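You operate a simulated robot arm through the tools that you are given. There is no shell and no other tool.

The job below is to be done with a simulated robot arm. You get a single attempt, and the scene is never put back.

Task
Push the white fuse carrier to its contacts, test it on FUSE, bin it as shown and switch off.
Fine: good in green, blown in red.

Only the result counts: the job must be done as asked and must still hold three seconds after the hand-in. Knocking over, shifting, dropping, spilling or breaking anything else fails it.

Robot
A 7-joint arm with a three-finger gripper, fixed in place. Base frame: the origin is on the floor under the middle of its stand, x ahead of it, y to its left, z up. Units: m, degrees, N and s.
It reaches about 0.977 m from its shoulder. Its first joint turns from -166.0 to 166.0 degrees. Payload 2.69 kg.
Tool frame: the origin (TCP) lies between the finger pads and is the grasp point; the fingertips stand 0.029 m ahead of it; z points along the fingers, y is the line along which they close. The gripper opens to 0.12 m; its body begins 0.078 m behind the TCP.
Orientation is that of the tool frame in the base frame, as a unit quaternion [w, x, y, z]. With the fingers straight down and closing along the base's y, the tool's x points along the base's -x, its y along +y and its z along -z.

Tools
- The arm moves only by the tool step_arm. Its argument "increments" is a list of rows, each an object of numbers (a shift or turn left out is 0, a gripper value left out holds the last): "ax", "ay", "az": the turn, a rotation vector about the tool's x, y, z in degrees; "dx", "dy", "dz": the shift along the tool's x, y, z in m; "grip": the finger opening in m, from 0 to 0.12. In form: [{"ax": .., "ay": .., "az": .., "dx": .., "dy": .., "dz": .., "grip": ..}, ...]. A call has 1 to 20 rows; each row is the pose to reach, as a shift and turn from the pose commanded when the call began, along the tool's axes at that moment. Rows are played at 5 a second. More than 0.05 m and 8.6 degrees between two rows, or a gripper value outside its range, and nothing of the call is played. A pose out of reach is approached as far as the arm can. The call stops where the force on the tool passes 40 N (or 10 N more than at its start, if that is more) or the arm is blocked; 0.2 s more then pass. The fingers move at their own pace (about 0.1362 m/s each) and stop on an object; they squeeze with about 41 N. The grip force told is the motor's: it shows also when the fingers shut on nothing. Time passes only in rows, and 0.2 s behind the last, so rows that repeat a pose let the fingers close. The reply holds the time, the measured pose of the TCP, the force on the tool along the base axes, the opening and the grip force, in the units named above and with some noise, with the torque about the TCP (base axes, N m) and any sound that the robot's microphone picked up, and new pictures: "pictures" is both (left out), scene, wrist or none.
- Cameras (640 x 400 px; columns grow to the right, rows downward): "scene" is fixed at [0.0489, -0.4992, 1.4522]; the picture's right is [0.13, -0.99, 0.00], its down [-0.96, -0.13, -0.24] and it looks along [0.24, 0.03, -0.97] (base axes); focal length 214 px, centre (320, 200). "wrist" rides on the gripper at [0.063, 0, -0.104] in the tool frame; the picture's right is [0.00, 1.00, 0.00], its down [-0.83, 0.00, -0.56] and it looks along [-0.56, 0.00, 0.83] (tool axes); focal length 275 px, centre (320, 200). There is no depth. A picture from a camera that has moved, and an enlarged one, comes with that camera's place and axes in the base frame and with its lens.
- slide_trunk(by): moves the trunk up (or, below 0, down) by that many m; the arm rides with it, the base frame stays. It gives what a move gives, with no picture.
- close_up(camera, box): a new picture of the part [left, top, right, bottom] of that camera's present view, enlarged. The clock stands still meanwhile.
- close_job(): hands the job in; it is judged then, once.

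Places have to be worked out from the pictures, the camera data and where the tool is seen. Open the gripper and draw the arm clear of the work before you hand the job in, unless the task says otherwise.

The tools are called after "Emit:" as name(argument=value, ...) on one line, values as JSON. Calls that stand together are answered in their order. step_arm: Moves the arm, as the interface text tells. Its arguments: {"type":"object","properties":{"increments":{"type":"array","items":{"type":"object","properties":{"ax":{"type":"number"},"ay":{"type":"number"},"az":{"type":"number"},"dx":{"type":"number"},"dy":{"type":"number"},"dz":{"type":"number"},"grip":{"type":"number"}}}},"pictures":{"type":"string","enum":["both","scene","wrist","none"]}},"required":["increments"]} The other tools are called the same way: slide_trunk (by) moves the trunk up or down; close_up (camera, box) takes an enlarged picture of a part of a camera's view; close_job () hands the job in.

At the start:

```text
time: 0.0
tcp_pos: [0.3156, -0.2318, 1.2462]
tool_rot: [0.0, 0.0, 1.0, 0.001]
contact_force: [0.1, -0.2, -0.3]
moment: [0.01, 0.02, 0.01]
finger_gap: 0.1201
grasp_force: 0.0
trunk travel left (down, up): [-0.4, 0.186]
```

scene: 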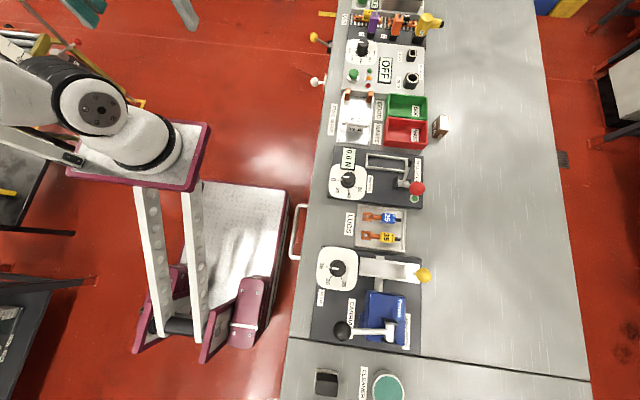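
wrist: 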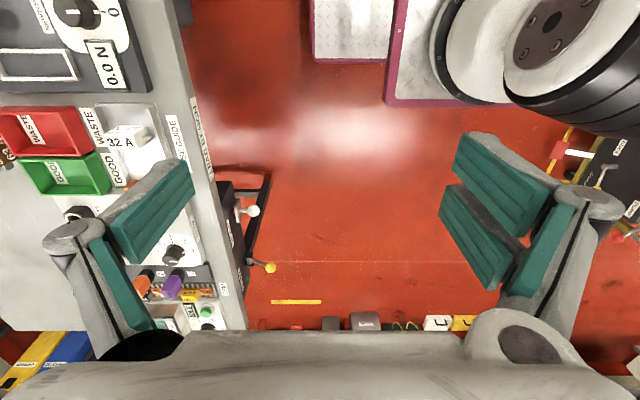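

I'll begin by enlarging the parts of the scene camera view that show the tester, the fuse carrier and the bins.

Emit:
close_up(camera="scene", box=[310, 30, 450, 118])

Emit:
close_up(camera="scene", box=[310, 80, 450, 168])

Emit:
close_up(camera="scene", box=[310, 0, 450, 50])

Emit:
close_up(camera="wrist", box=[0, 80, 260, 340])

```text
4.55 times, centred on (380, 74) of scene
camera zoom: at [0.0489, -0.4992, 1.4522], right [0.13, -0.99, 0.0], down [-0.96, -0.13, -0.24], along [0.24, 0.03, -0.97], focal length 975 px, centre (47, 773)
```

zoom: 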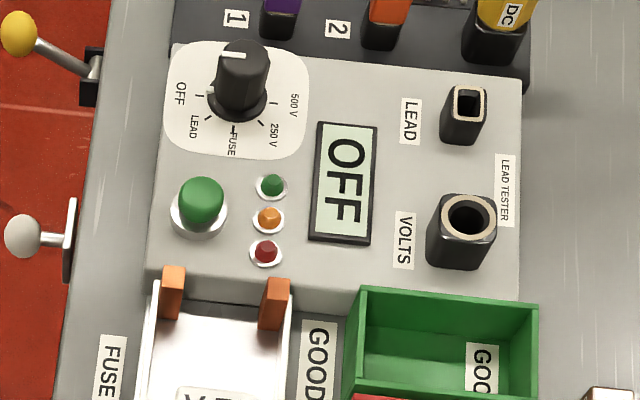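

```text
4.55 times, centred on (380, 124) of scene
camera zoom: at [0.0489, -0.4992, 1.4522], right [0.13, -0.99, 0.0], down [-0.96, -0.13, -0.24], along [0.24, 0.03, -0.97], focal length 975 px, centre (47, 546)
```

zoom: 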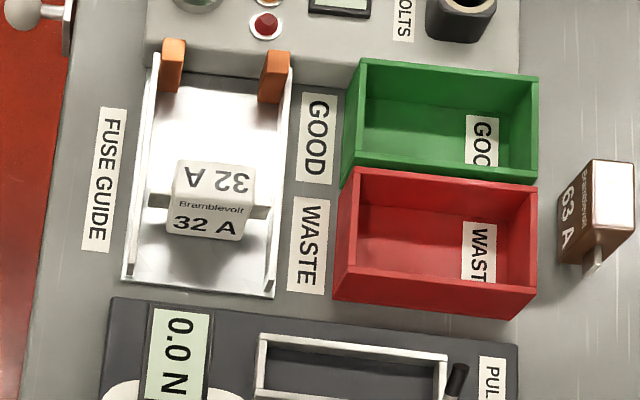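

```text
4.57 times, centred on (380, 25) of scene
camera zoom: at [0.0489, -0.4992, 1.4522], right [0.13, -0.99, 0.0], down [-0.96, -0.13, -0.24], along [0.24, 0.03, -0.97], focal length 980 px, centre (46, 1000)
```

zoom: 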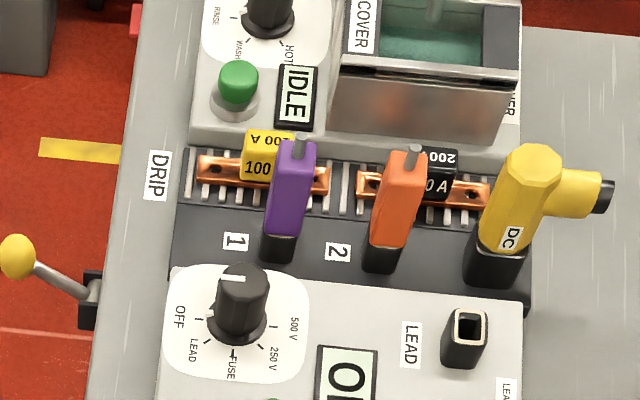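

```text
1.54 times, centred on (130, 210) of wrist
camera zoom: at [0.254, -0.2321, 1.3508], right [0.0, 1.0, 0.0], down [0.83, 0.0, 0.56], along [0.56, 0.0, -0.83], focal length 424 px, centre (612, 185)
```

zoom: 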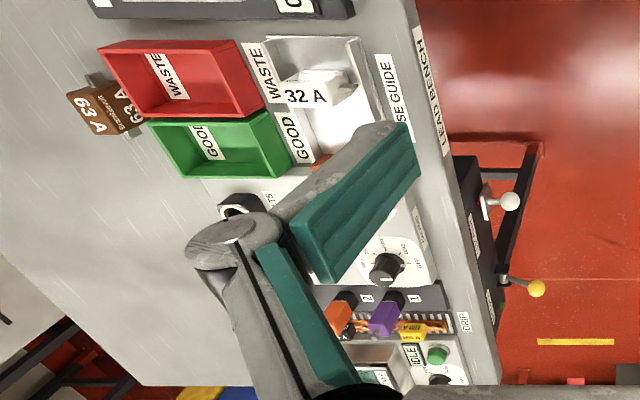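

The carrier ("32 A") sits in the fuse guide, with the orange contacts at the +x end. The knob is at OFF and the tester is just beyond. I'll move the wrist camera over the area, well above everything, for a better look.

Emit:
step_arm(increments=[{"dx": -0.01, "dy": -0.04}, {"dx": -0.02, "dy": -0.08}, {"dx": -0.03, "dy": -0.12}, {"dx": -0.04, "dy": -0.16}, {"dx": -0.05, "dy": -0.2}, {"dx": -0.06, "dy": -0.24}, {"dx": -0.07, "dy": -0.28}, {"dx": -0.08, "dy": -0.32}], pictures="both")

```text
time: 1.8
tcp_pos: [0.396, -0.5522, 1.2466]
tool_rot: [0.001, 0.0, 1.0, 0.0]
contact_force: [-0.2, 0.1, 0.9]
moment: [-0.1, 0.02, -0.01]
finger_gap: 0.1199
grasp_force: 0.1
trunk travel left (down, up): [-0.4, 0.186]
camera wrist: at [0.3338, -0.5517, 1.3512], right [0.0, 1.0, 0.0], down [0.83, 0.0, 0.56], along [0.56, 0.0, -0.83], focal length 275 px, centre (320, 200)
```

scene: 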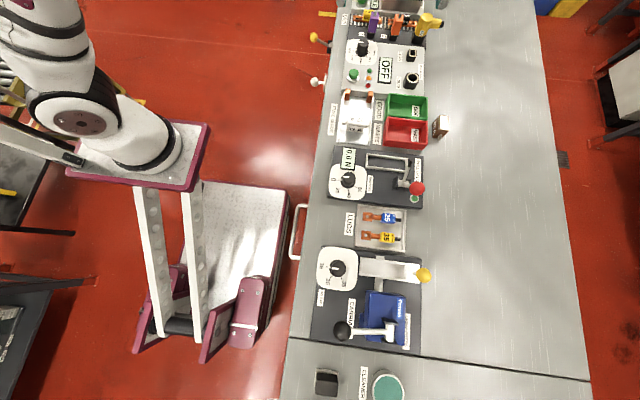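
wrist: 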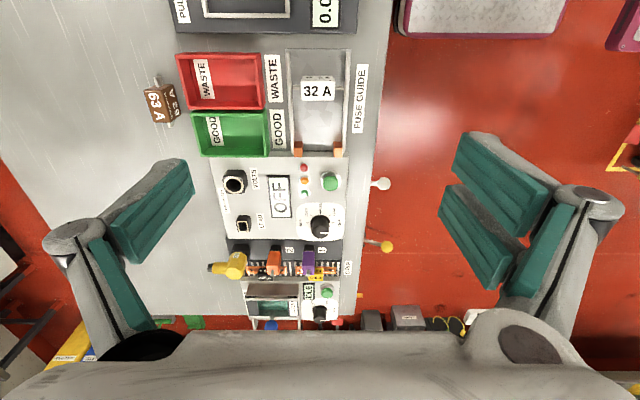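

The wrist camera now sees the whole work area. I'll enlarge the relevant parts.

Emit:
close_up(camera="wrist", box=[140, 40, 380, 190])

Emit:
close_up(camera="wrist", box=[210, 150, 370, 250])

Emit:
close_up(camera="wrist", box=[270, 40, 370, 165])

Emit:
close_up(camera="wrist", box=[30, 120, 640, 380])

```text
2.67 times, centred on (260, 115) of wrist
camera zoom: at [0.3338, -0.5517, 1.3512], right [0.0, 1.0, 0.0], down [0.83, 0.0, 0.56], along [0.56, 0.0, -0.83], focal length 734 px, centre (480, 427)
```

zoom: 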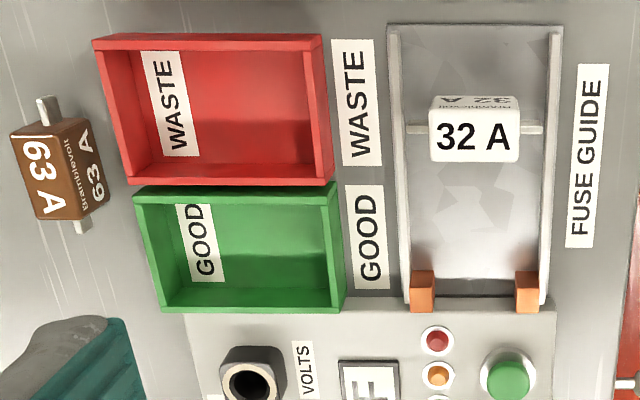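

```text
4.00 times, centred on (290, 200) of wrist
camera zoom: at [0.3338, -0.5517, 1.3512], right [0.0, 1.0, 0.0], down [0.83, 0.0, 0.56], along [0.56, 0.0, -0.83], focal length 1101 px, centre (440, 200)
```

zoom: 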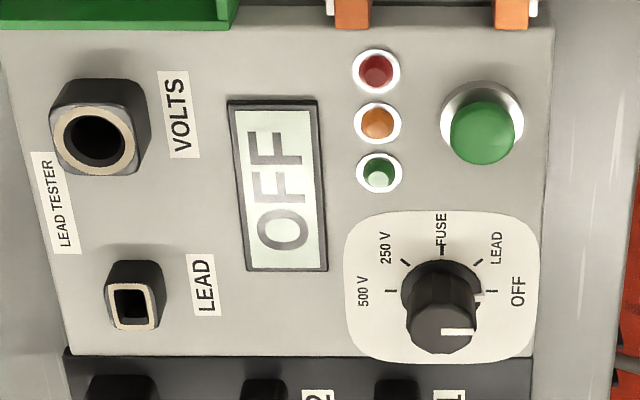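

```text
3.20 times, centred on (320, 102) of wrist
camera zoom: at [0.3338, -0.5517, 1.3512], right [0.0, 1.0, 0.0], down [0.83, 0.0, 0.56], along [0.56, 0.0, -0.83], focal length 881 px, centre (320, 512)
```

zoom: 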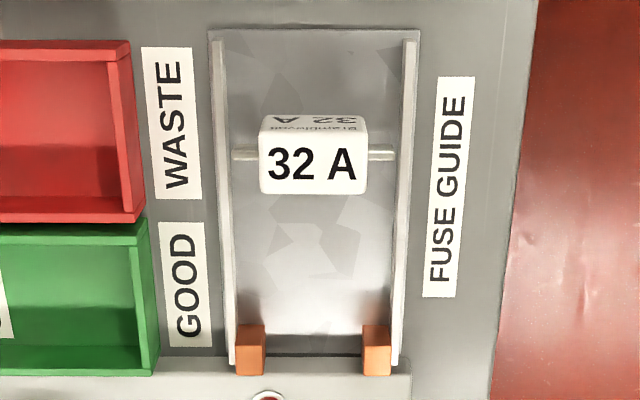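

```text
1.05 times, centred on (335, 250) of wrist (not enlarged: the box is as wide or as high as the picture)
camera zoom: at [0.3338, -0.5517, 1.3512], right [0.0, 1.0, 0.0], down [0.83, 0.0, 0.56], along [0.56, 0.0, -0.83], focal length 289 px, centre (304, 148)
```

zoom: 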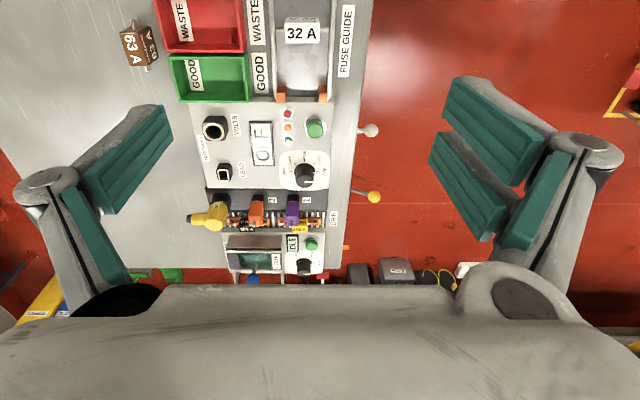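

I put the carrier at about x=0.43, y=-0.555 with its top at z≈0.90, the contacts at x≈0.52, the button at about (0.60, -0.53) and the knob at about (0.713, -0.55, 0.91). Next I'll check reach over the knob and get closer pictures on the way.

Emit:
step_arm(increments=[{"dx": -0.03, "dz": 0.02}, {"dx": -0.06, "dz": 0.04}, {"dx": -0.09, "dz": 0.06}, {"dx": -0.12, "dz": 0.08}, {"dx": -0.15, "dz": 0.1}, {"dx": -0.18, "dz": 0.12}, {"dx": -0.21, "dz": 0.12}, {"dx": -0.25, "dz": 0.12}, {"dx": -0.29, "dz": 0.12}, {"dx": -0.317, "dz": 0.12}], pictures="both")

```text
time: 4.0
tcp_pos: [0.7013, -0.549, 1.1253]
tool_rot: [0.0, 0.001, 1.0, 0.001]
contact_force: [-0.2, 0.8, 0.3]
moment: [-0.01, 0.0, 0.0]
finger_gap: 0.12
grasp_force: 0.0
out of reach, approached as far as the arm can: row 10
trunk travel left (down, up): [-0.4, 0.186]
camera wrist: at [0.6388, -0.5493, 1.2298], right [0.0, 1.0, 0.0], down [0.83, 0.0, 0.56], along [0.56, 0.0, -0.83], focal length 275 px, centre (320, 200)
```

scene: 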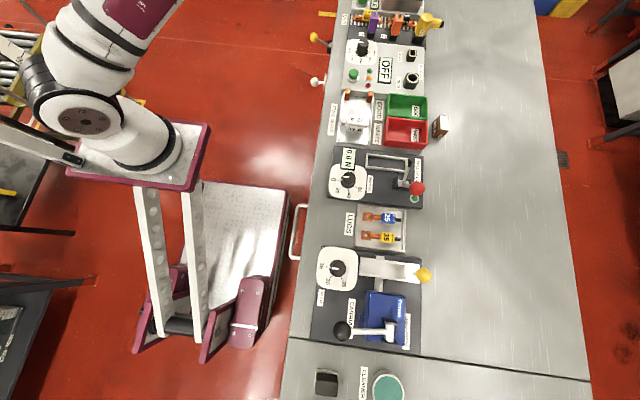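
wrist: 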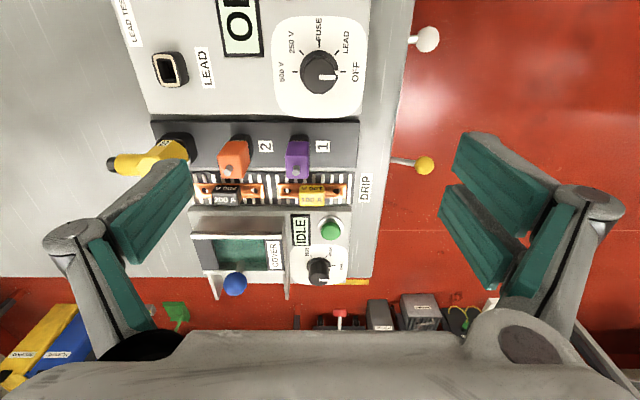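

The arm stops just short of the knob at this shoulder height (x=0.701 reached). I'll lower the trunk by 0.12 m, which leaves the hand clear above everything, and then test the reach again.

Emit:
slide_trunk(by=-0.12)

Emit:
step_arm(increments=[{"dx": -0.005}, {"dx": -0.012}, {"dx": -0.012}], pictures="both")

```text
time: 5.5
tcp_pos: [0.7004, -0.5487, 1.0042]
tool_rot: [0.0, 0.0, 1.0, -0.001]
contact_force: [-0.9, 0.2, -0.1]
moment: [0.02, -0.01, -0.01]
finger_gap: 0.1203
grasp_force: 0.1
trunk travel left (down, up): [-0.28, 0.306]
```

```text
time: 6.3
tcp_pos: [0.7145, -0.5487, 1.004]
tool_rot: [-0.001, 0.0, 1.0, 0.0]
contact_force: [1.1, -0.3, -0.2]
moment: [0.03, 0.0, -0.01]
finger_gap: 0.1201
grasp_force: 0.1
trunk travel left (down, up): [-0.28, 0.306]
camera wrist: at [0.6516, -0.5488, 1.1089], right [0.0, 1.0, 0.0], down [0.83, 0.0, 0.56], along [0.56, 0.0, -0.83], focal length 275 px, centre (320, 200)
```

scene: 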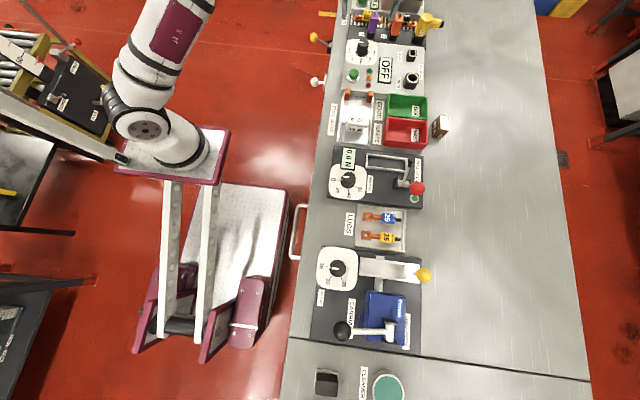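
wrist: 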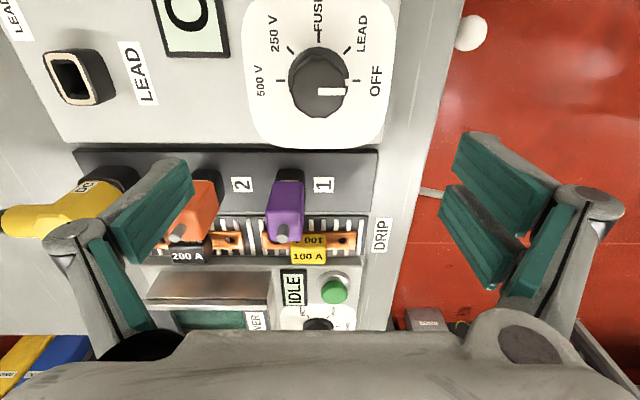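

Lowering the shoulder made the spot reachable. I'll enlarge the knob and its surroundings to fix its position and pointer.

Emit:
close_up(camera="wrist", box=[230, 0, 400, 150])

Emit:
close_up(camera="wrist", box=[140, 130, 400, 290])

Emit:
close_up(camera="scene", box=[330, 75, 430, 145])

```text
2.67 times, centred on (315, 75) of wrist
camera zoom: at [0.6516, -0.5488, 1.1089], right [0.0, 1.0, 0.0], down [0.83, 0.0, 0.56], along [0.56, 0.0, -0.83], focal length 734 px, centre (333, 533)
```

zoom: 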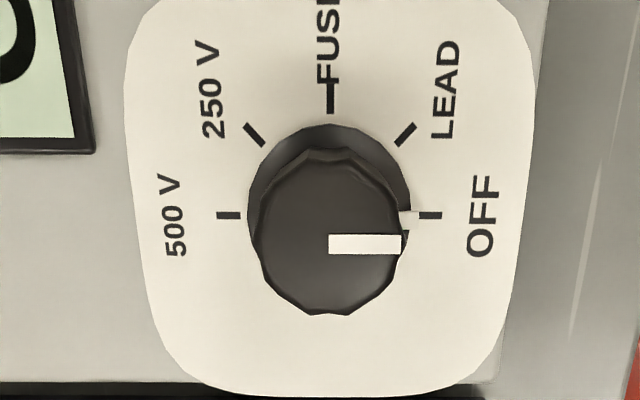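

```text
2.46 times, centred on (270, 210) of wrist
camera zoom: at [0.6516, -0.5488, 1.1089], right [0.0, 1.0, 0.0], down [0.83, 0.0, 0.56], along [0.56, 0.0, -0.83], focal length 678 px, centre (443, 175)
```

zoom: 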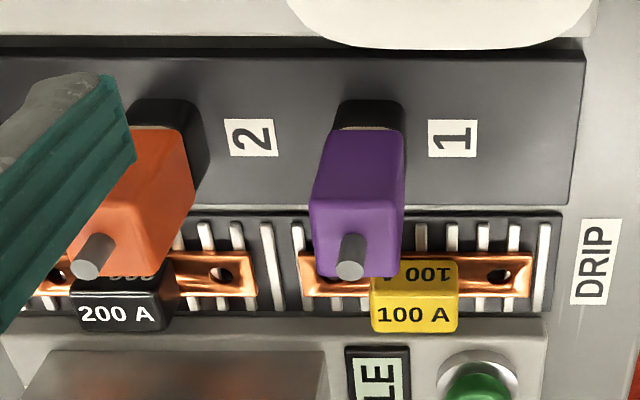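

```text
5.71 times, centred on (380, 110) of scene
camera zoom: at [0.0489, -0.4992, 1.4522], right [0.13, -0.99, 0.0], down [-0.96, -0.13, -0.24], along [0.24, 0.03, -0.97], focal length 1226 px, centre (-23, 714)
```

zoom: 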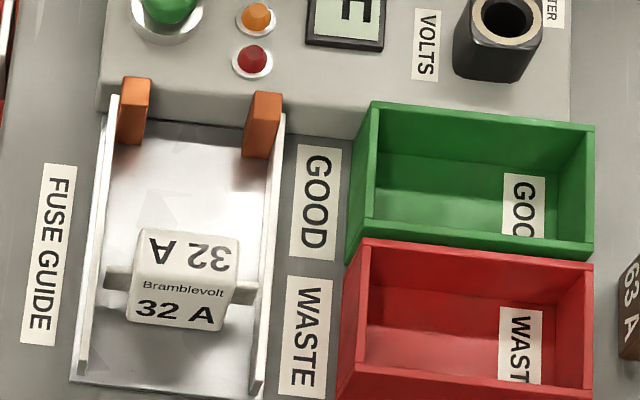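

Comparing the two wrist views puts the knob at about (0.689, -0.550) with its top at z≈0.942 and the panel at z≈0.908. The carrier top is about (0.428, -0.555, 0.919). I'll move back to view the carrier and contacts closely.

Emit:
step_arm(increments=[{"dz": -0.03}, {"dx": 0.04, "dz": -0.04}, {"dx": 0.08, "dz": -0.04}, {"dx": 0.12, "dz": -0.04}, {"dx": 0.16, "dz": -0.04}, {"dx": 0.2, "dz": -0.04}, {"dx": 0.24, "dz": -0.04}, {"dx": 0.28, "dz": -0.04}, {"dx": 0.32, "dz": -0.04}, {"dx": 0.355, "dz": -0.03}, {"dx": 0.355, "dz": -0.03}], pictures="wrist")

Emit:
close_up(camera="wrist", box=[200, 90, 440, 250])

```text
time: 8.7
tcp_pos: [0.3585, -0.5479, 1.0333]
tool_rot: [0.0, 0.0, 1.0, 0.0]
contact_force: [0.2, 0.6, 0.6]
moment: [-0.03, -0.01, 0.01]
finger_gap: 0.12
grasp_force: 0.0
trunk travel left (down, up): [-0.28, 0.306]
camera wrist: at [0.2958, -0.5485, 1.1388], right [0.0, 1.0, 0.0], down [0.83, 0.0, 0.56], along [0.56, 0.0, -0.83], focal length 275 px, centre (320, 200)
```

wrist: 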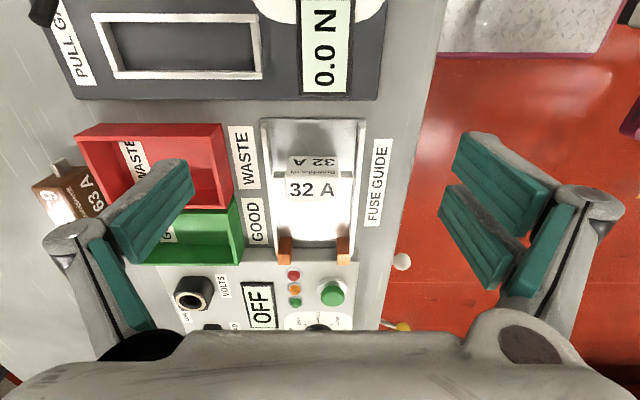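

```text
2.50 times, centred on (320, 170) of wrist
camera zoom: at [0.2958, -0.5485, 1.1388], right [0.0, 1.0, 0.0], down [0.83, 0.0, 0.56], along [0.56, 0.0, -0.83], focal length 688 px, centre (320, 275)
```

zoom: 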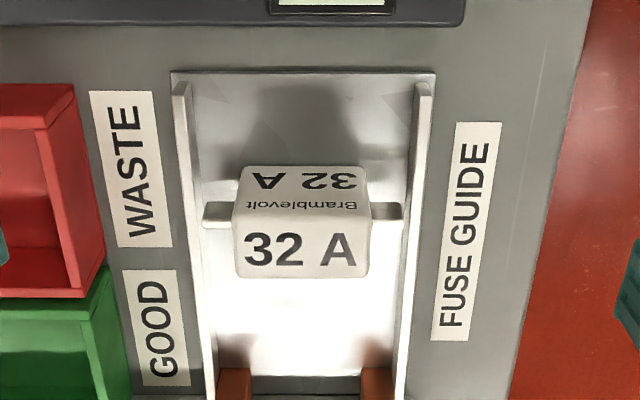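

From this view the carrier block spans about x 0.417–0.445 and y -0.58 to -0.53, with its top at z≈0.919 and its lugs at z≈0.895. I need the contact and wall heights, so I'll enlarge those and watch the fingers closing.

Emit:
close_up(camera="wrist", box=[250, 110, 380, 190])

Emit:
close_up(camera="wrist", box=[250, 200, 380, 280])

Emit:
step_arm(increments=[{"grip": 0.0}, {"grip": 0.0}, {"grip": 0.0}, {"grip": 0.0}, {"grip": 0.0}], pictures="wrist")

```text
4.92 times, centred on (315, 150) of wrist
camera zoom: at [0.2958, -0.5485, 1.1388], right [0.0, 1.0, 0.0], down [0.83, 0.0, 0.56], along [0.56, 0.0, -0.83], focal length 1355 px, centre (345, 446)
```

zoom: 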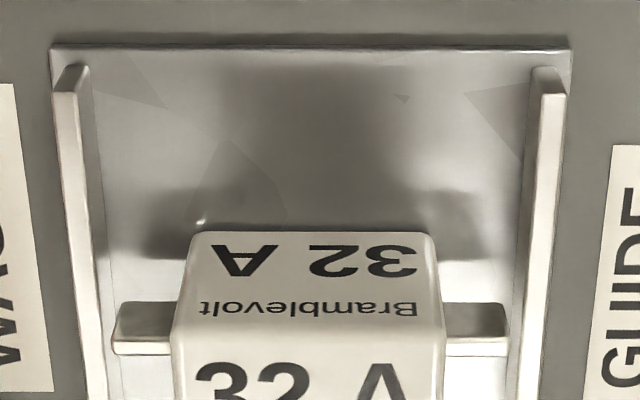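

```text
4.92 times, centred on (315, 240) of wrist
camera zoom: at [0.2958, -0.5485, 1.1388], right [0.0, 1.0, 0.0], down [0.83, 0.0, 0.56], along [0.56, 0.0, -0.83], focal length 1355 px, centre (345, 3)
```

zoom: 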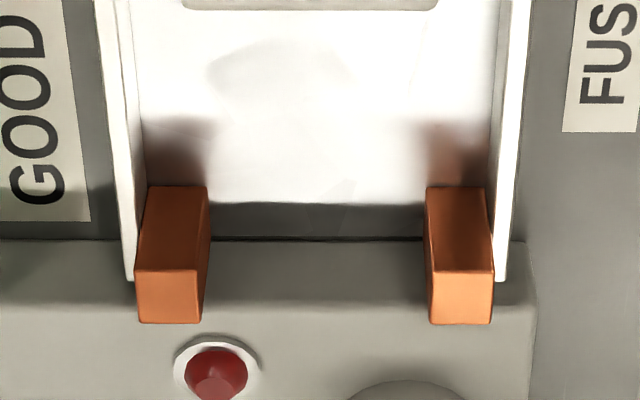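

```text
time: 9.9
tcp_pos: [0.3581, -0.5478, 1.0352]
tool_rot: [0.0, 0.0, 1.0, 0.0]
contact_force: [0.4, 0.5, -0.4]
moment: [0.03, -0.02, 0.0]
finger_gap: 0.0
grasp_force: 28.7
trunk travel left (down, up): [-0.28, 0.306]
camera wrist: at [0.2963, -0.5485, 1.1387], right [0.0, 1.0, 0.0], down [0.83, 0.0, 0.56], along [0.56, 0.0, -0.83], focal length 275 px, centre (320, 200)
```

wrist: 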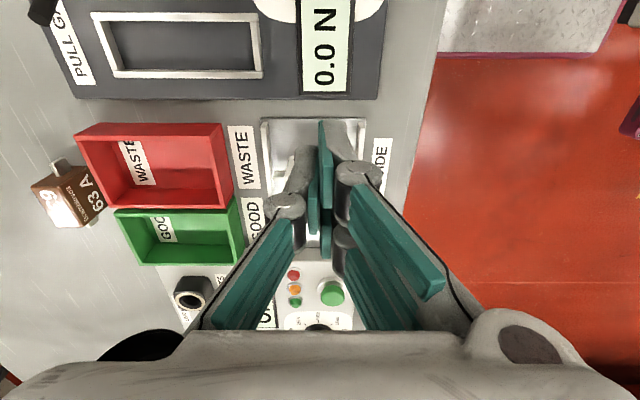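

The contacts span x≈0.522–0.540 with tops at z≈0.914, the tray floor is at z≈0.885, and the wall and lug tops are at z≈0.90. Next I'll inspect the closed fingertips closely to know how wide the pusher is.

Emit:
close_up(camera="wrist", box=[240, 100, 400, 280])

Emit:
close_up(camera="scene", box=[310, 60, 430, 190])

```text
2.22 times, centred on (320, 190) of wrist
camera zoom: at [0.2963, -0.5485, 1.1387], right [0.0, 1.0, 0.0], down [0.83, 0.0, 0.56], along [0.56, 0.0, -0.83], focal length 612 px, centre (320, 222)
```

zoom: 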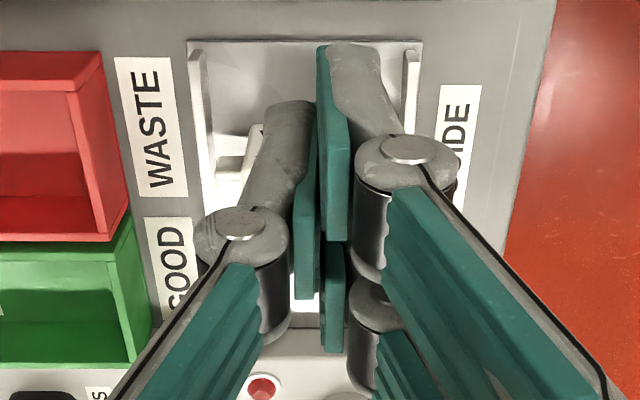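

```text
3.08 times, centred on (370, 125) of scene
camera zoom: at [0.0489, -0.4992, 1.4522], right [0.13, -0.99, 0.0], down [-0.96, -0.13, -0.24], along [0.24, 0.03, -0.97], focal length 660 px, centre (166, 431)
```

zoom: 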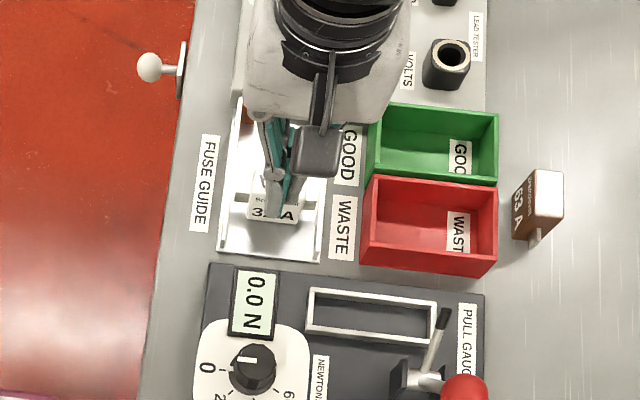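

When closed, the fingers span about ±0.02 m along tool x and ±0.015 m along y. I'll lower them closed just behind the carrier (TCP about x=0.385, y=-0.562), with the tips a few millimetres above the tray floor.

Emit:
step_arm(increments=[{"dx": -0.015, "dy": -0.008, "dz": 0.02, "grip": 0.0}, {"dx": -0.027, "dy": -0.014, "dz": 0.04}, {"dx": -0.027, "dy": -0.014, "dz": 0.06}, {"dx": -0.027, "dy": -0.014, "dz": 0.08}, {"dx": -0.027, "dy": -0.014, "dz": 0.09}, {"dx": -0.027, "dy": -0.014, "dz": 0.1}, {"dx": -0.027, "dy": -0.014, "dz": 0.106}, {"dx": -0.027, "dy": -0.014, "dz": 0.11}, {"dx": -0.027, "dy": -0.014, "dz": 0.11}], pictures="both")

Emit:
close_up(camera="wrist", box=[240, 60, 420, 280])

Emit:
close_up(camera="scene", box=[310, 60, 430, 190])

```text
time: 11.9
tcp_pos: [0.3857, -0.5635, 0.9246]
tool_rot: [0.0, -0.001, 1.0, -0.001]
contact_force: [-0.5, -0.5, 1.0]
moment: [-0.04, -0.02, -0.01]
finger_gap: 0.0
grasp_force: 28.7
trunk travel left (down, up): [-0.28, 0.306]
camera wrist: at [0.3234, -0.5627, 1.0289], right [0.0, 1.0, 0.0], down [0.83, 0.0, 0.56], along [0.56, 0.0, -0.83], focal length 275 px, centre (320, 200)
```

scene: 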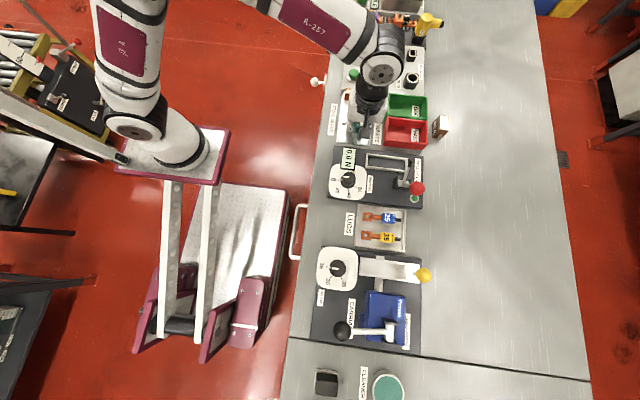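
wrist: 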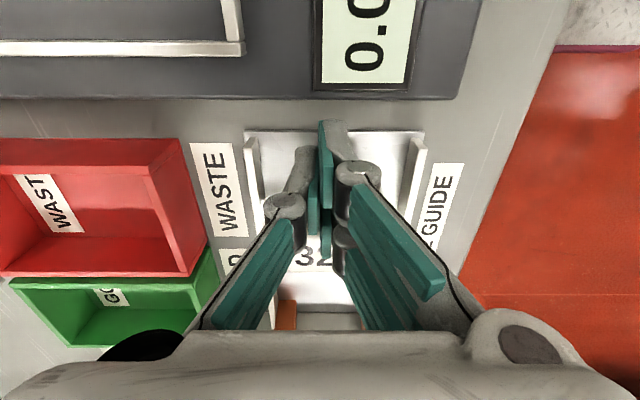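

```text
1.82 times, centred on (330, 170) of wrist
camera zoom: at [0.3234, -0.5627, 1.0289], right [0.0, 1.0, 0.0], down [0.83, 0.0, 0.56], along [0.56, 0.0, -0.83], focal length 500 px, centre (302, 254)
```

zoom: 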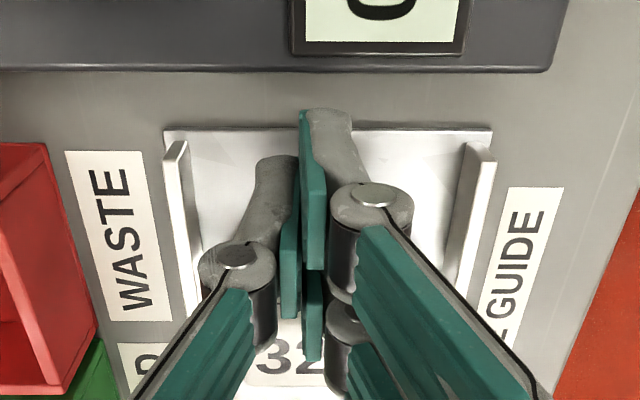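

```text
3.08 times, centred on (370, 125) of scene
camera zoom: at [0.0489, -0.4992, 1.4522], right [0.13, -0.99, 0.0], down [-0.96, -0.13, -0.24], along [0.24, 0.03, -0.97], focal length 660 px, centre (166, 431)
```

zoom: 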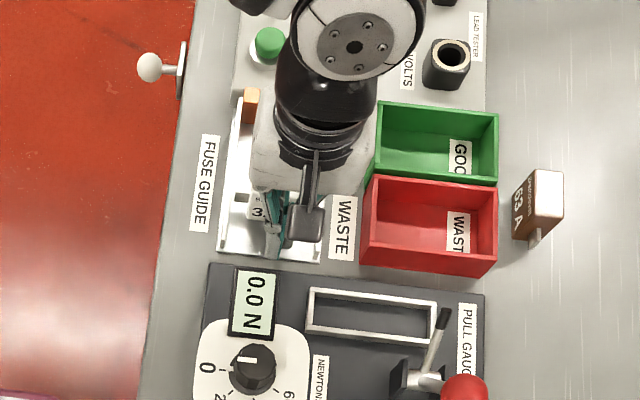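

The tips are behind the carrier with no contact force. I'll lower 3 mm more and push in +x gently toward the contacts, stopping short to check.

Emit:
step_arm(increments=[{"dz": 0.003}, {"dx": -0.008, "dz": 0.003}, {"dx": -0.014, "dz": 0.003}, {"dx": -0.02, "dz": 0.003}, {"dx": -0.026, "dz": 0.003}, {"dx": -0.032, "dz": 0.003}, {"dx": -0.038, "dz": 0.003}, {"dx": -0.044, "dz": 0.003}, {"dx": -0.05, "dz": 0.003}, {"dx": -0.056, "dz": 0.003}, {"dx": -0.062, "dz": 0.003}, {"dx": -0.068, "dz": 0.003}, {"dx": -0.074, "dz": 0.003}, {"dx": -0.08, "dz": 0.003}], pictures="both")

Emit:
close_up(camera="scene", box=[310, 60, 430, 190])

Emit:
close_up(camera="wrist", box=[220, 80, 420, 320])

```text
time: 14.9
tcp_pos: [0.4658, -0.5627, 0.9222]
tool_rot: [-0.001, 0.0, 1.0, 0.0]
contact_force: [-1.1, -0.2, 0.6]
moment: [0.0, -0.01, -0.02]
finger_gap: 0.0
grasp_force: 28.1
trunk travel left (down, up): [-0.28, 0.306]
camera wrist: at [0.4035, -0.5626, 1.0261], right [0.0, 1.0, 0.0], down [0.83, 0.0, 0.56], along [0.56, 0.0, -0.83], focal length 275 px, centre (320, 200)
```

scene: 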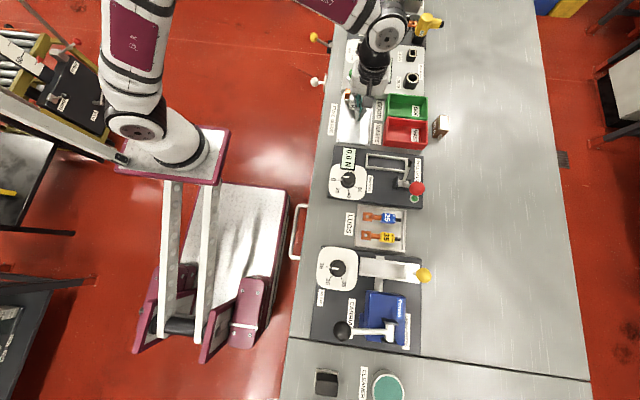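
wrist: 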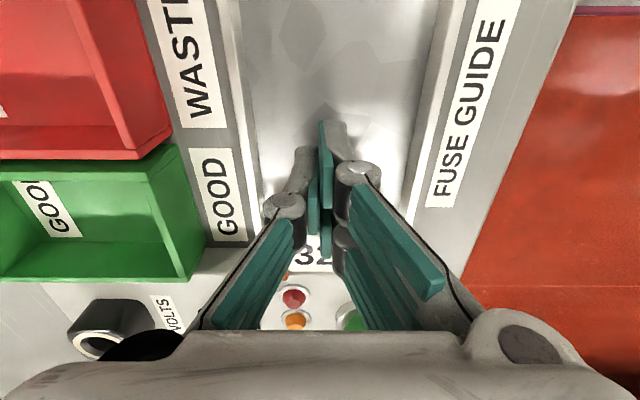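

```text
3.08 times, centred on (370, 125) of scene
camera zoom: at [0.0489, -0.4992, 1.4522], right [0.13, -0.99, 0.0], down [-0.96, -0.13, -0.24], along [0.24, 0.03, -0.97], focal length 660 px, centre (166, 431)
```

zoom: 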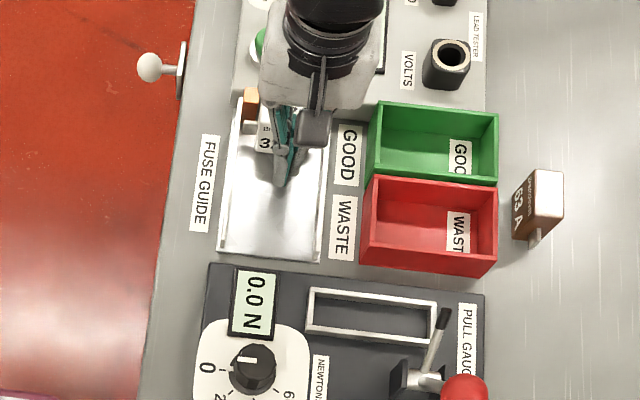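

```text
1.67 times, centred on (320, 200) of wrist
camera zoom: at [0.4035, -0.5626, 1.0261], right [0.0, 1.0, 0.0], down [0.83, 0.0, 0.56], along [0.56, 0.0, -0.83], focal length 459 px, centre (320, 200)
```

zoom: 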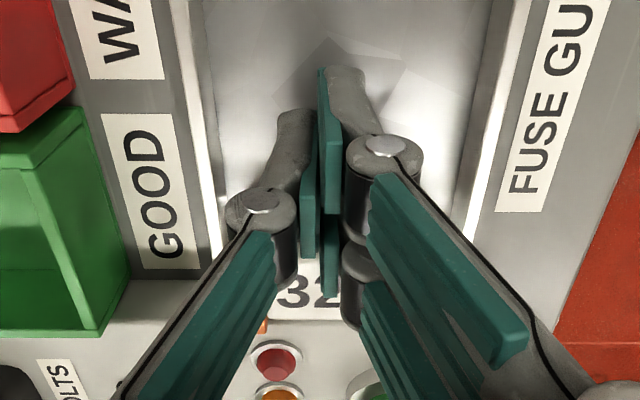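

The carrier slid along with only about 1 N of resistance. I'll push the last part in small steps and watch for contact force.

Emit:
step_arm(increments=[{"dx": -0.004}, {"dx": -0.008}, {"dx": -0.011}, {"dx": -0.014}, {"dx": -0.016}, {"dx": -0.018}], pictures="wrist")

Emit:
close_up(camera="scene", box=[325, 70, 405, 140])

```text
time: 16.3
tcp_pos: [0.4814, -0.5626, 0.9218]
tool_rot: [-0.001, 0.0, 1.0, 0.001]
contact_force: [-10.0, 1.0, -0.3]
moment: [0.0, 0.11, 0.03]
finger_gap: 0.0001
grasp_force: 28.8
trunk travel left (down, up): [-0.28, 0.306]
camera wrist: at [0.4196, -0.5628, 1.0261], right [0.0, 1.0, 0.0], down [0.83, 0.0, 0.55], along [0.55, 0.0, -0.83], focal length 275 px, centre (320, 200)
```

wrist: 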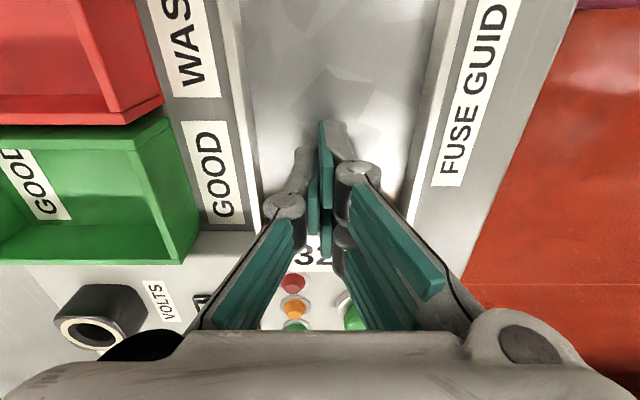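

```text
5.71 times, centred on (365, 105) of scene
camera zoom: at [0.0489, -0.4992, 1.4522], right [0.13, -0.99, 0.0], down [-0.96, -0.13, -0.24], along [0.24, 0.03, -0.97], focal length 1226 px, centre (63, 743)
```

zoom: 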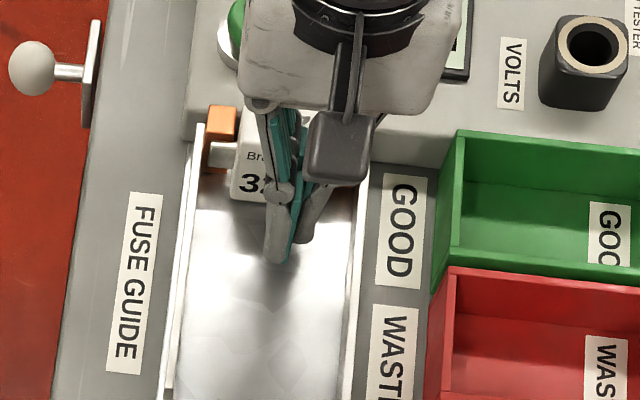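

Both the picture and the -10 N reading show the lugs against the contacts. I'll press slightly more to seat both lugs, then check.

Emit:
step_arm(increments=[{"dx": -0.0015}, {"dx": -0.003}, {"dx": -0.003}, {"dx": -0.003}], pictures="wrist")

Emit:
close_up(camera="wrist", box=[220, 200, 420, 340])

```text
time: 17.3
tcp_pos: [0.4817, -0.5623, 0.9209]
tool_rot: [-0.002, 0.003, 1.0, 0.001]
contact_force: [-36.8, 5.8, -1.3]
moment: [0.23, 0.59, 0.22]
finger_gap: 0.0001
grasp_force: 29.0
trunk travel left (down, up): [-0.28, 0.306]
camera wrist: at [0.4202, -0.5629, 1.0264], right [0.0, 1.0, 0.0], down [0.83, 0.0, 0.55], along [0.55, 0.0, -0.83], focal length 275 px, centre (320, 200)
```

wrist: 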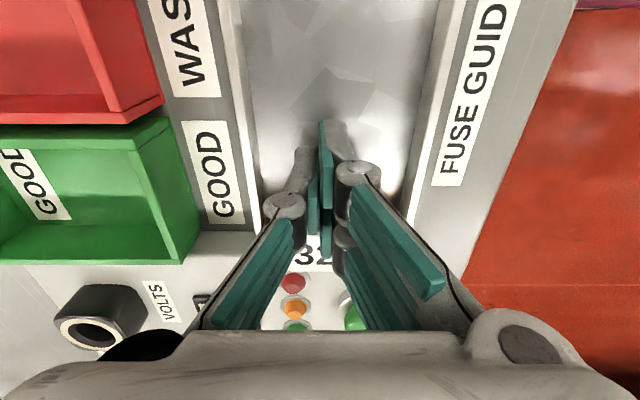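

```text
2.86 times, centred on (320, 270) of wrist
camera zoom: at [0.4202, -0.5629, 1.0264], right [0.0, 1.0, 0.0], down [0.83, 0.0, 0.55], along [0.55, 0.0, -0.83], focal length 786 px, centre (320, 0)
```

zoom: 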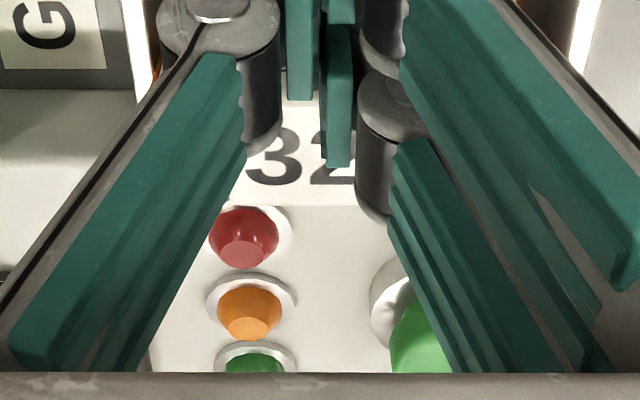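

The carrier is firmly seated (37 N, no further motion). I'll back away in -x, then lift and look at it from above.

Emit:
step_arm(increments=[{"dx": 0.004}, {"dx": 0.012}, {"dx": 0.025}, {"dx": 0.03, "dz": -0.03}, {"dx": 0.035, "dz": -0.07}, {"dx": 0.035, "dz": -0.11}, {"dx": 0.035, "dz": -0.12, "grip": 0.12}, {"dx": 0.035, "dz": -0.12}, {"dx": 0.035, "dz": -0.12}, {"dx": 0.035, "dz": -0.12}], pictures="wrist")

Emit:
close_up(camera="wrist", box=[220, 120, 400, 260])

Emit:
close_up(camera="wrist", box=[180, 200, 420, 330])

```text
time: 19.5
tcp_pos: [0.4517, -0.5627, 1.0416]
tool_rot: [0.0, 0.0, 1.0, 0.0]
contact_force: [0.8, 0.1, -0.7]
moment: [-0.03, 0.02, -0.03]
finger_gap: 0.1199
grasp_force: 0.0
trunk travel left (down, up): [-0.28, 0.306]
camera wrist: at [0.3894, -0.5623, 1.146], right [0.0, 1.0, 0.0], down [0.83, 0.0, 0.56], along [0.56, 0.0, -0.83], focal length 275 px, centre (320, 200)
```

wrist: 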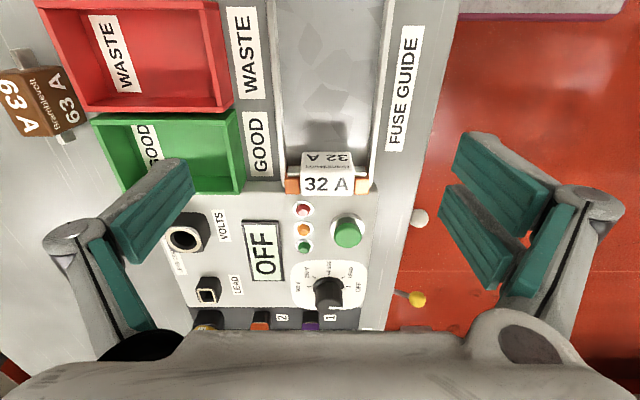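

```text
2.86 times, centred on (310, 190) of wrist
camera zoom: at [0.3894, -0.5623, 1.146], right [0.0, 1.0, 0.0], down [0.83, 0.0, 0.56], along [0.56, 0.0, -0.83], focal length 786 px, centre (349, 229)
```

zoom: 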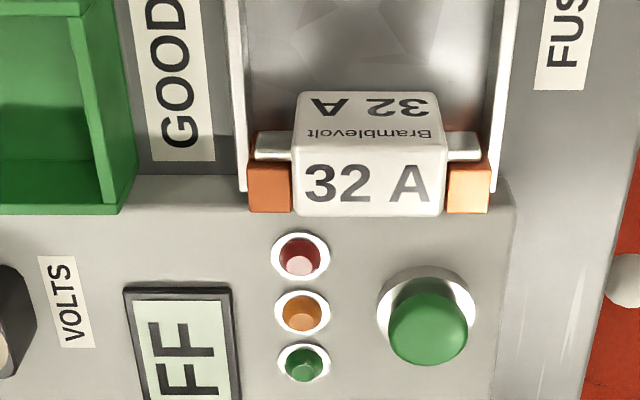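

```text
2.67 times, centred on (300, 265) of wrist
camera zoom: at [0.3894, -0.5623, 1.146], right [0.0, 1.0, 0.0], down [0.83, 0.0, 0.56], along [0.56, 0.0, -0.83], focal length 734 px, centre (373, 27)
```

zoom: 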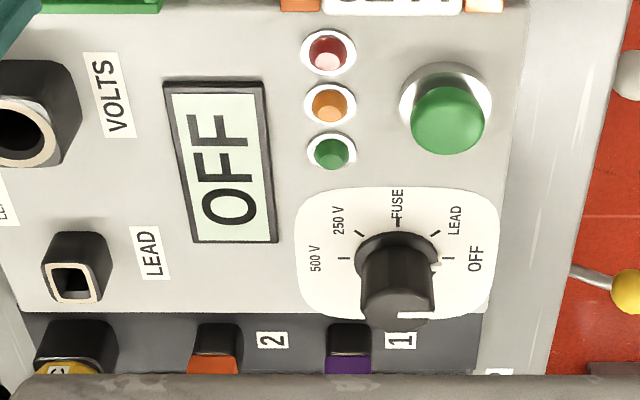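

The carrier is seated squarely with both lugs on the contacts. Next is the knob: I'll move above it at about (0.689, -0.550) with the fingers partly open and test the required -90° wrist turn in free air first.

Emit:
step_arm(increments=[{"dx": -0.04, "dy": 0.004, "grip": 0.08}, {"dx": -0.08, "dy": 0.008}, {"dx": -0.12, "dy": 0.012}, {"dx": -0.16, "dy": 0.0127}, {"dx": -0.2, "dy": 0.0127}, {"dx": -0.237, "dy": 0.0127}, {"dx": -0.237, "dy": 0.0127}], pictures="wrist")

Emit:
close_up(camera="wrist", box=[230, 0, 400, 180])

```text
time: 21.1
tcp_pos: [0.6894, -0.5484, 1.0413]
tool_rot: [0.0, -0.001, 1.0, -0.001]
contact_force: [0.4, 0.4, 0.1]
moment: [-0.01, -0.02, 0.0]
finger_gap: 0.0802
grasp_force: 0.0
trunk travel left (down, up): [-0.28, 0.306]
camera wrist: at [0.6269, -0.5491, 1.146], right [0.0, 1.0, 0.0], down [0.83, 0.0, 0.56], along [0.56, 0.0, -0.83], focal length 275 px, centre (320, 200)
```

wrist: 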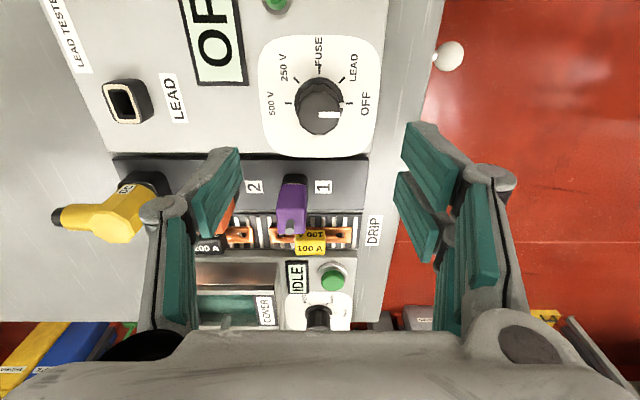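

```text
2.22 times, centred on (315, 90) of wrist
camera zoom: at [0.6269, -0.5491, 1.146], right [0.0, 1.0, 0.0], down [0.83, 0.0, 0.56], along [0.56, 0.0, -0.83], focal length 612 px, centre (331, 444)
```

zoom: 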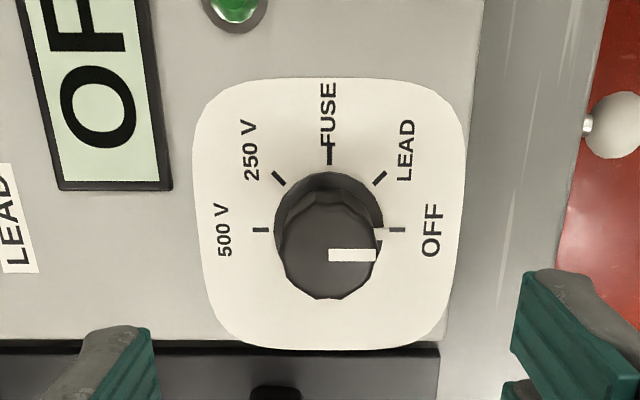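

The knob sits almost exactly under the tool (offset ≤1 mm). I'll test the -90° turn about the tool axis here in the air.

Emit:
step_arm(increments=[{"az": -8.2}, {"az": -16.4}, {"az": -24.6}, {"az": -32.8}, {"az": -41}, {"az": -49.2}, {"az": -57.4}, {"az": -65.6}, {"az": -73.8}, {"az": -82}, {"az": -90}, {"az": -90}], pictures="both")

```text
time: 23.7
tcp_pos: [0.6881, -0.5498, 1.0415]
tool_rot: [-0.001, 0.708, -0.706, 0.0]
contact_force: [0.0, -0.7, 0.0]
moment: [0.0, 0.03, 0.01]
finger_gap: 0.08
grasp_force: 0.1
trunk travel left (down, up): [-0.28, 0.306]
camera wrist: at [0.6895, -0.6129, 1.146], right [-1.0, -0.01, 0.0], down [0.0, 0.83, 0.56], along [0.0, 0.56, -0.83], focal length 275 px, centre (320, 200)
```

scene: 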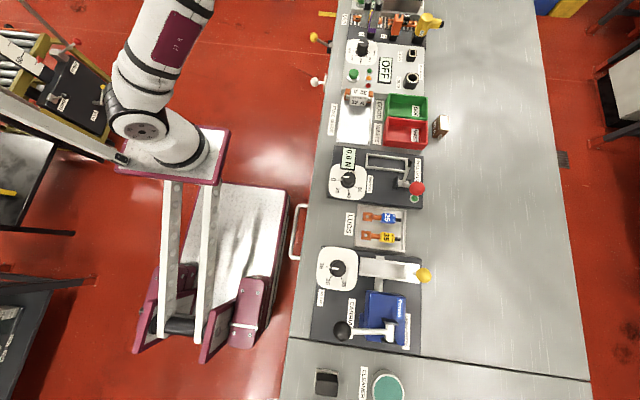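
wrist: 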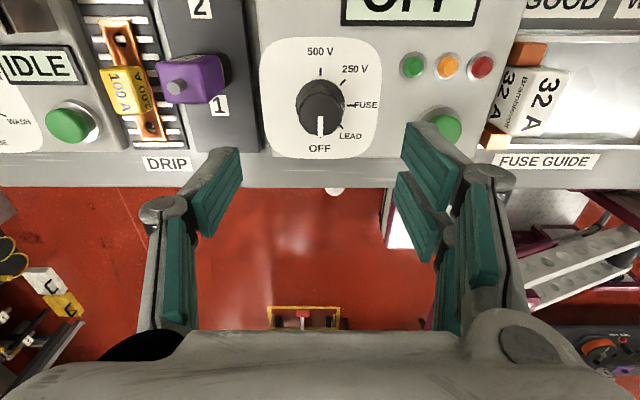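

The -90° turn is reachable. I'll turn back to the start orientation and then descend around the knob.

Emit:
step_arm(increments=[{"az": 8.2, "grip": 0.065}, {"az": 16.4}, {"az": 24.6}, {"az": 32.8}, {"az": 41}, {"az": 49.2}, {"az": 57.4}, {"az": 65.6}, {"az": 73.8}, {"az": 82}, {"az": 90}, {"az": 90}], pictures="none")

Emit:
step_arm(increments=[{"dz": 0.02}, {"dz": 0.04}, {"dz": 0.055}, {"dz": 0.065}, {"dz": 0.075}, {"dz": 0.082}, {"dz": 0.088}, {"dz": 0.088}], pictures="both")

Emit:
close_up(camera="wrist", box=[220, 60, 420, 280])

```text
time: 26.3
tcp_pos: [0.6884, -0.5509, 1.0411]
tool_rot: [0.001, 0.002, 1.0, 0.0]
contact_force: [1.7, 1.3, 0.4]
moment: [-0.01, -0.01, 0.03]
finger_gap: 0.0649
grasp_force: 0.1
trunk travel left (down, up): [-0.28, 0.306]
```

```text
time: 28.1
tcp_pos: [0.6886, -0.5505, 0.9525]
tool_rot: [0.0, 0.0, 1.0, 0.0]
contact_force: [-0.6, -0.1, 0.0]
moment: [0.02, 0.0, -0.02]
finger_gap: 0.065
grasp_force: 0.1
trunk travel left (down, up): [-0.28, 0.306]
camera wrist: at [0.626, -0.55, 1.058], right [0.0, 1.0, 0.0], down [0.83, 0.0, 0.56], along [0.56, 0.0, -0.83], focal length 275 px, centre (320, 200)
```

scene: 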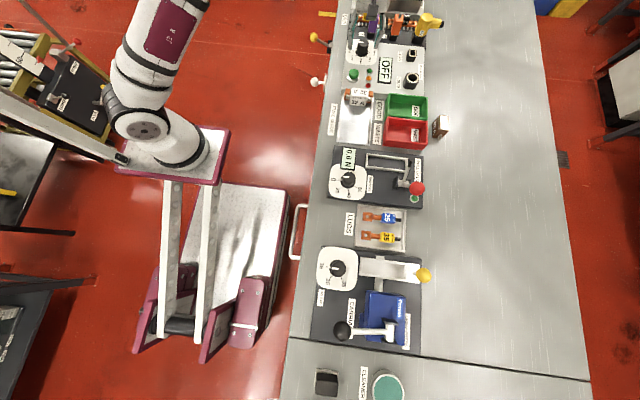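
wrist: 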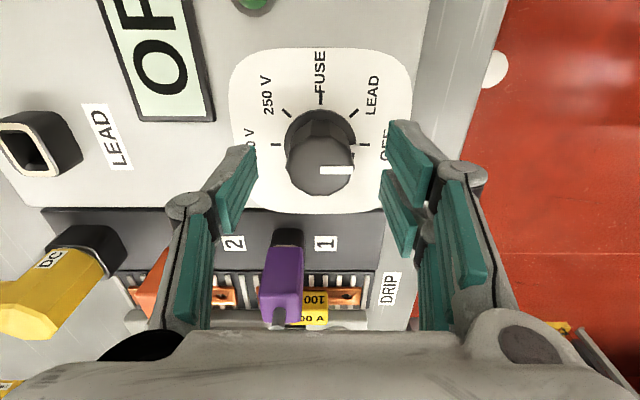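

```text
1.82 times, centred on (320, 170) of wrist
camera zoom: at [0.626, -0.55, 1.058], right [0.0, 1.0, 0.0], down [0.83, 0.0, 0.56], along [0.56, 0.0, -0.83], focal length 500 px, centre (320, 254)
```

zoom: 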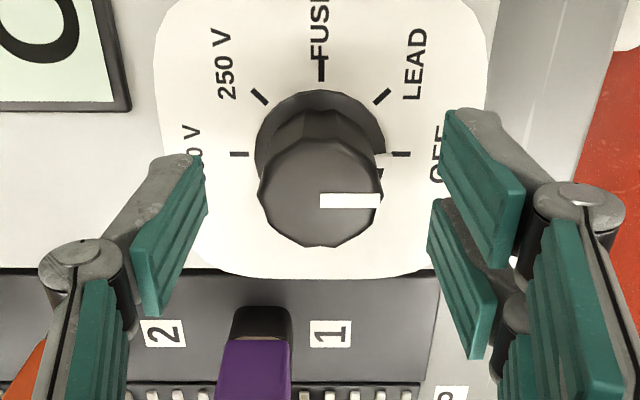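

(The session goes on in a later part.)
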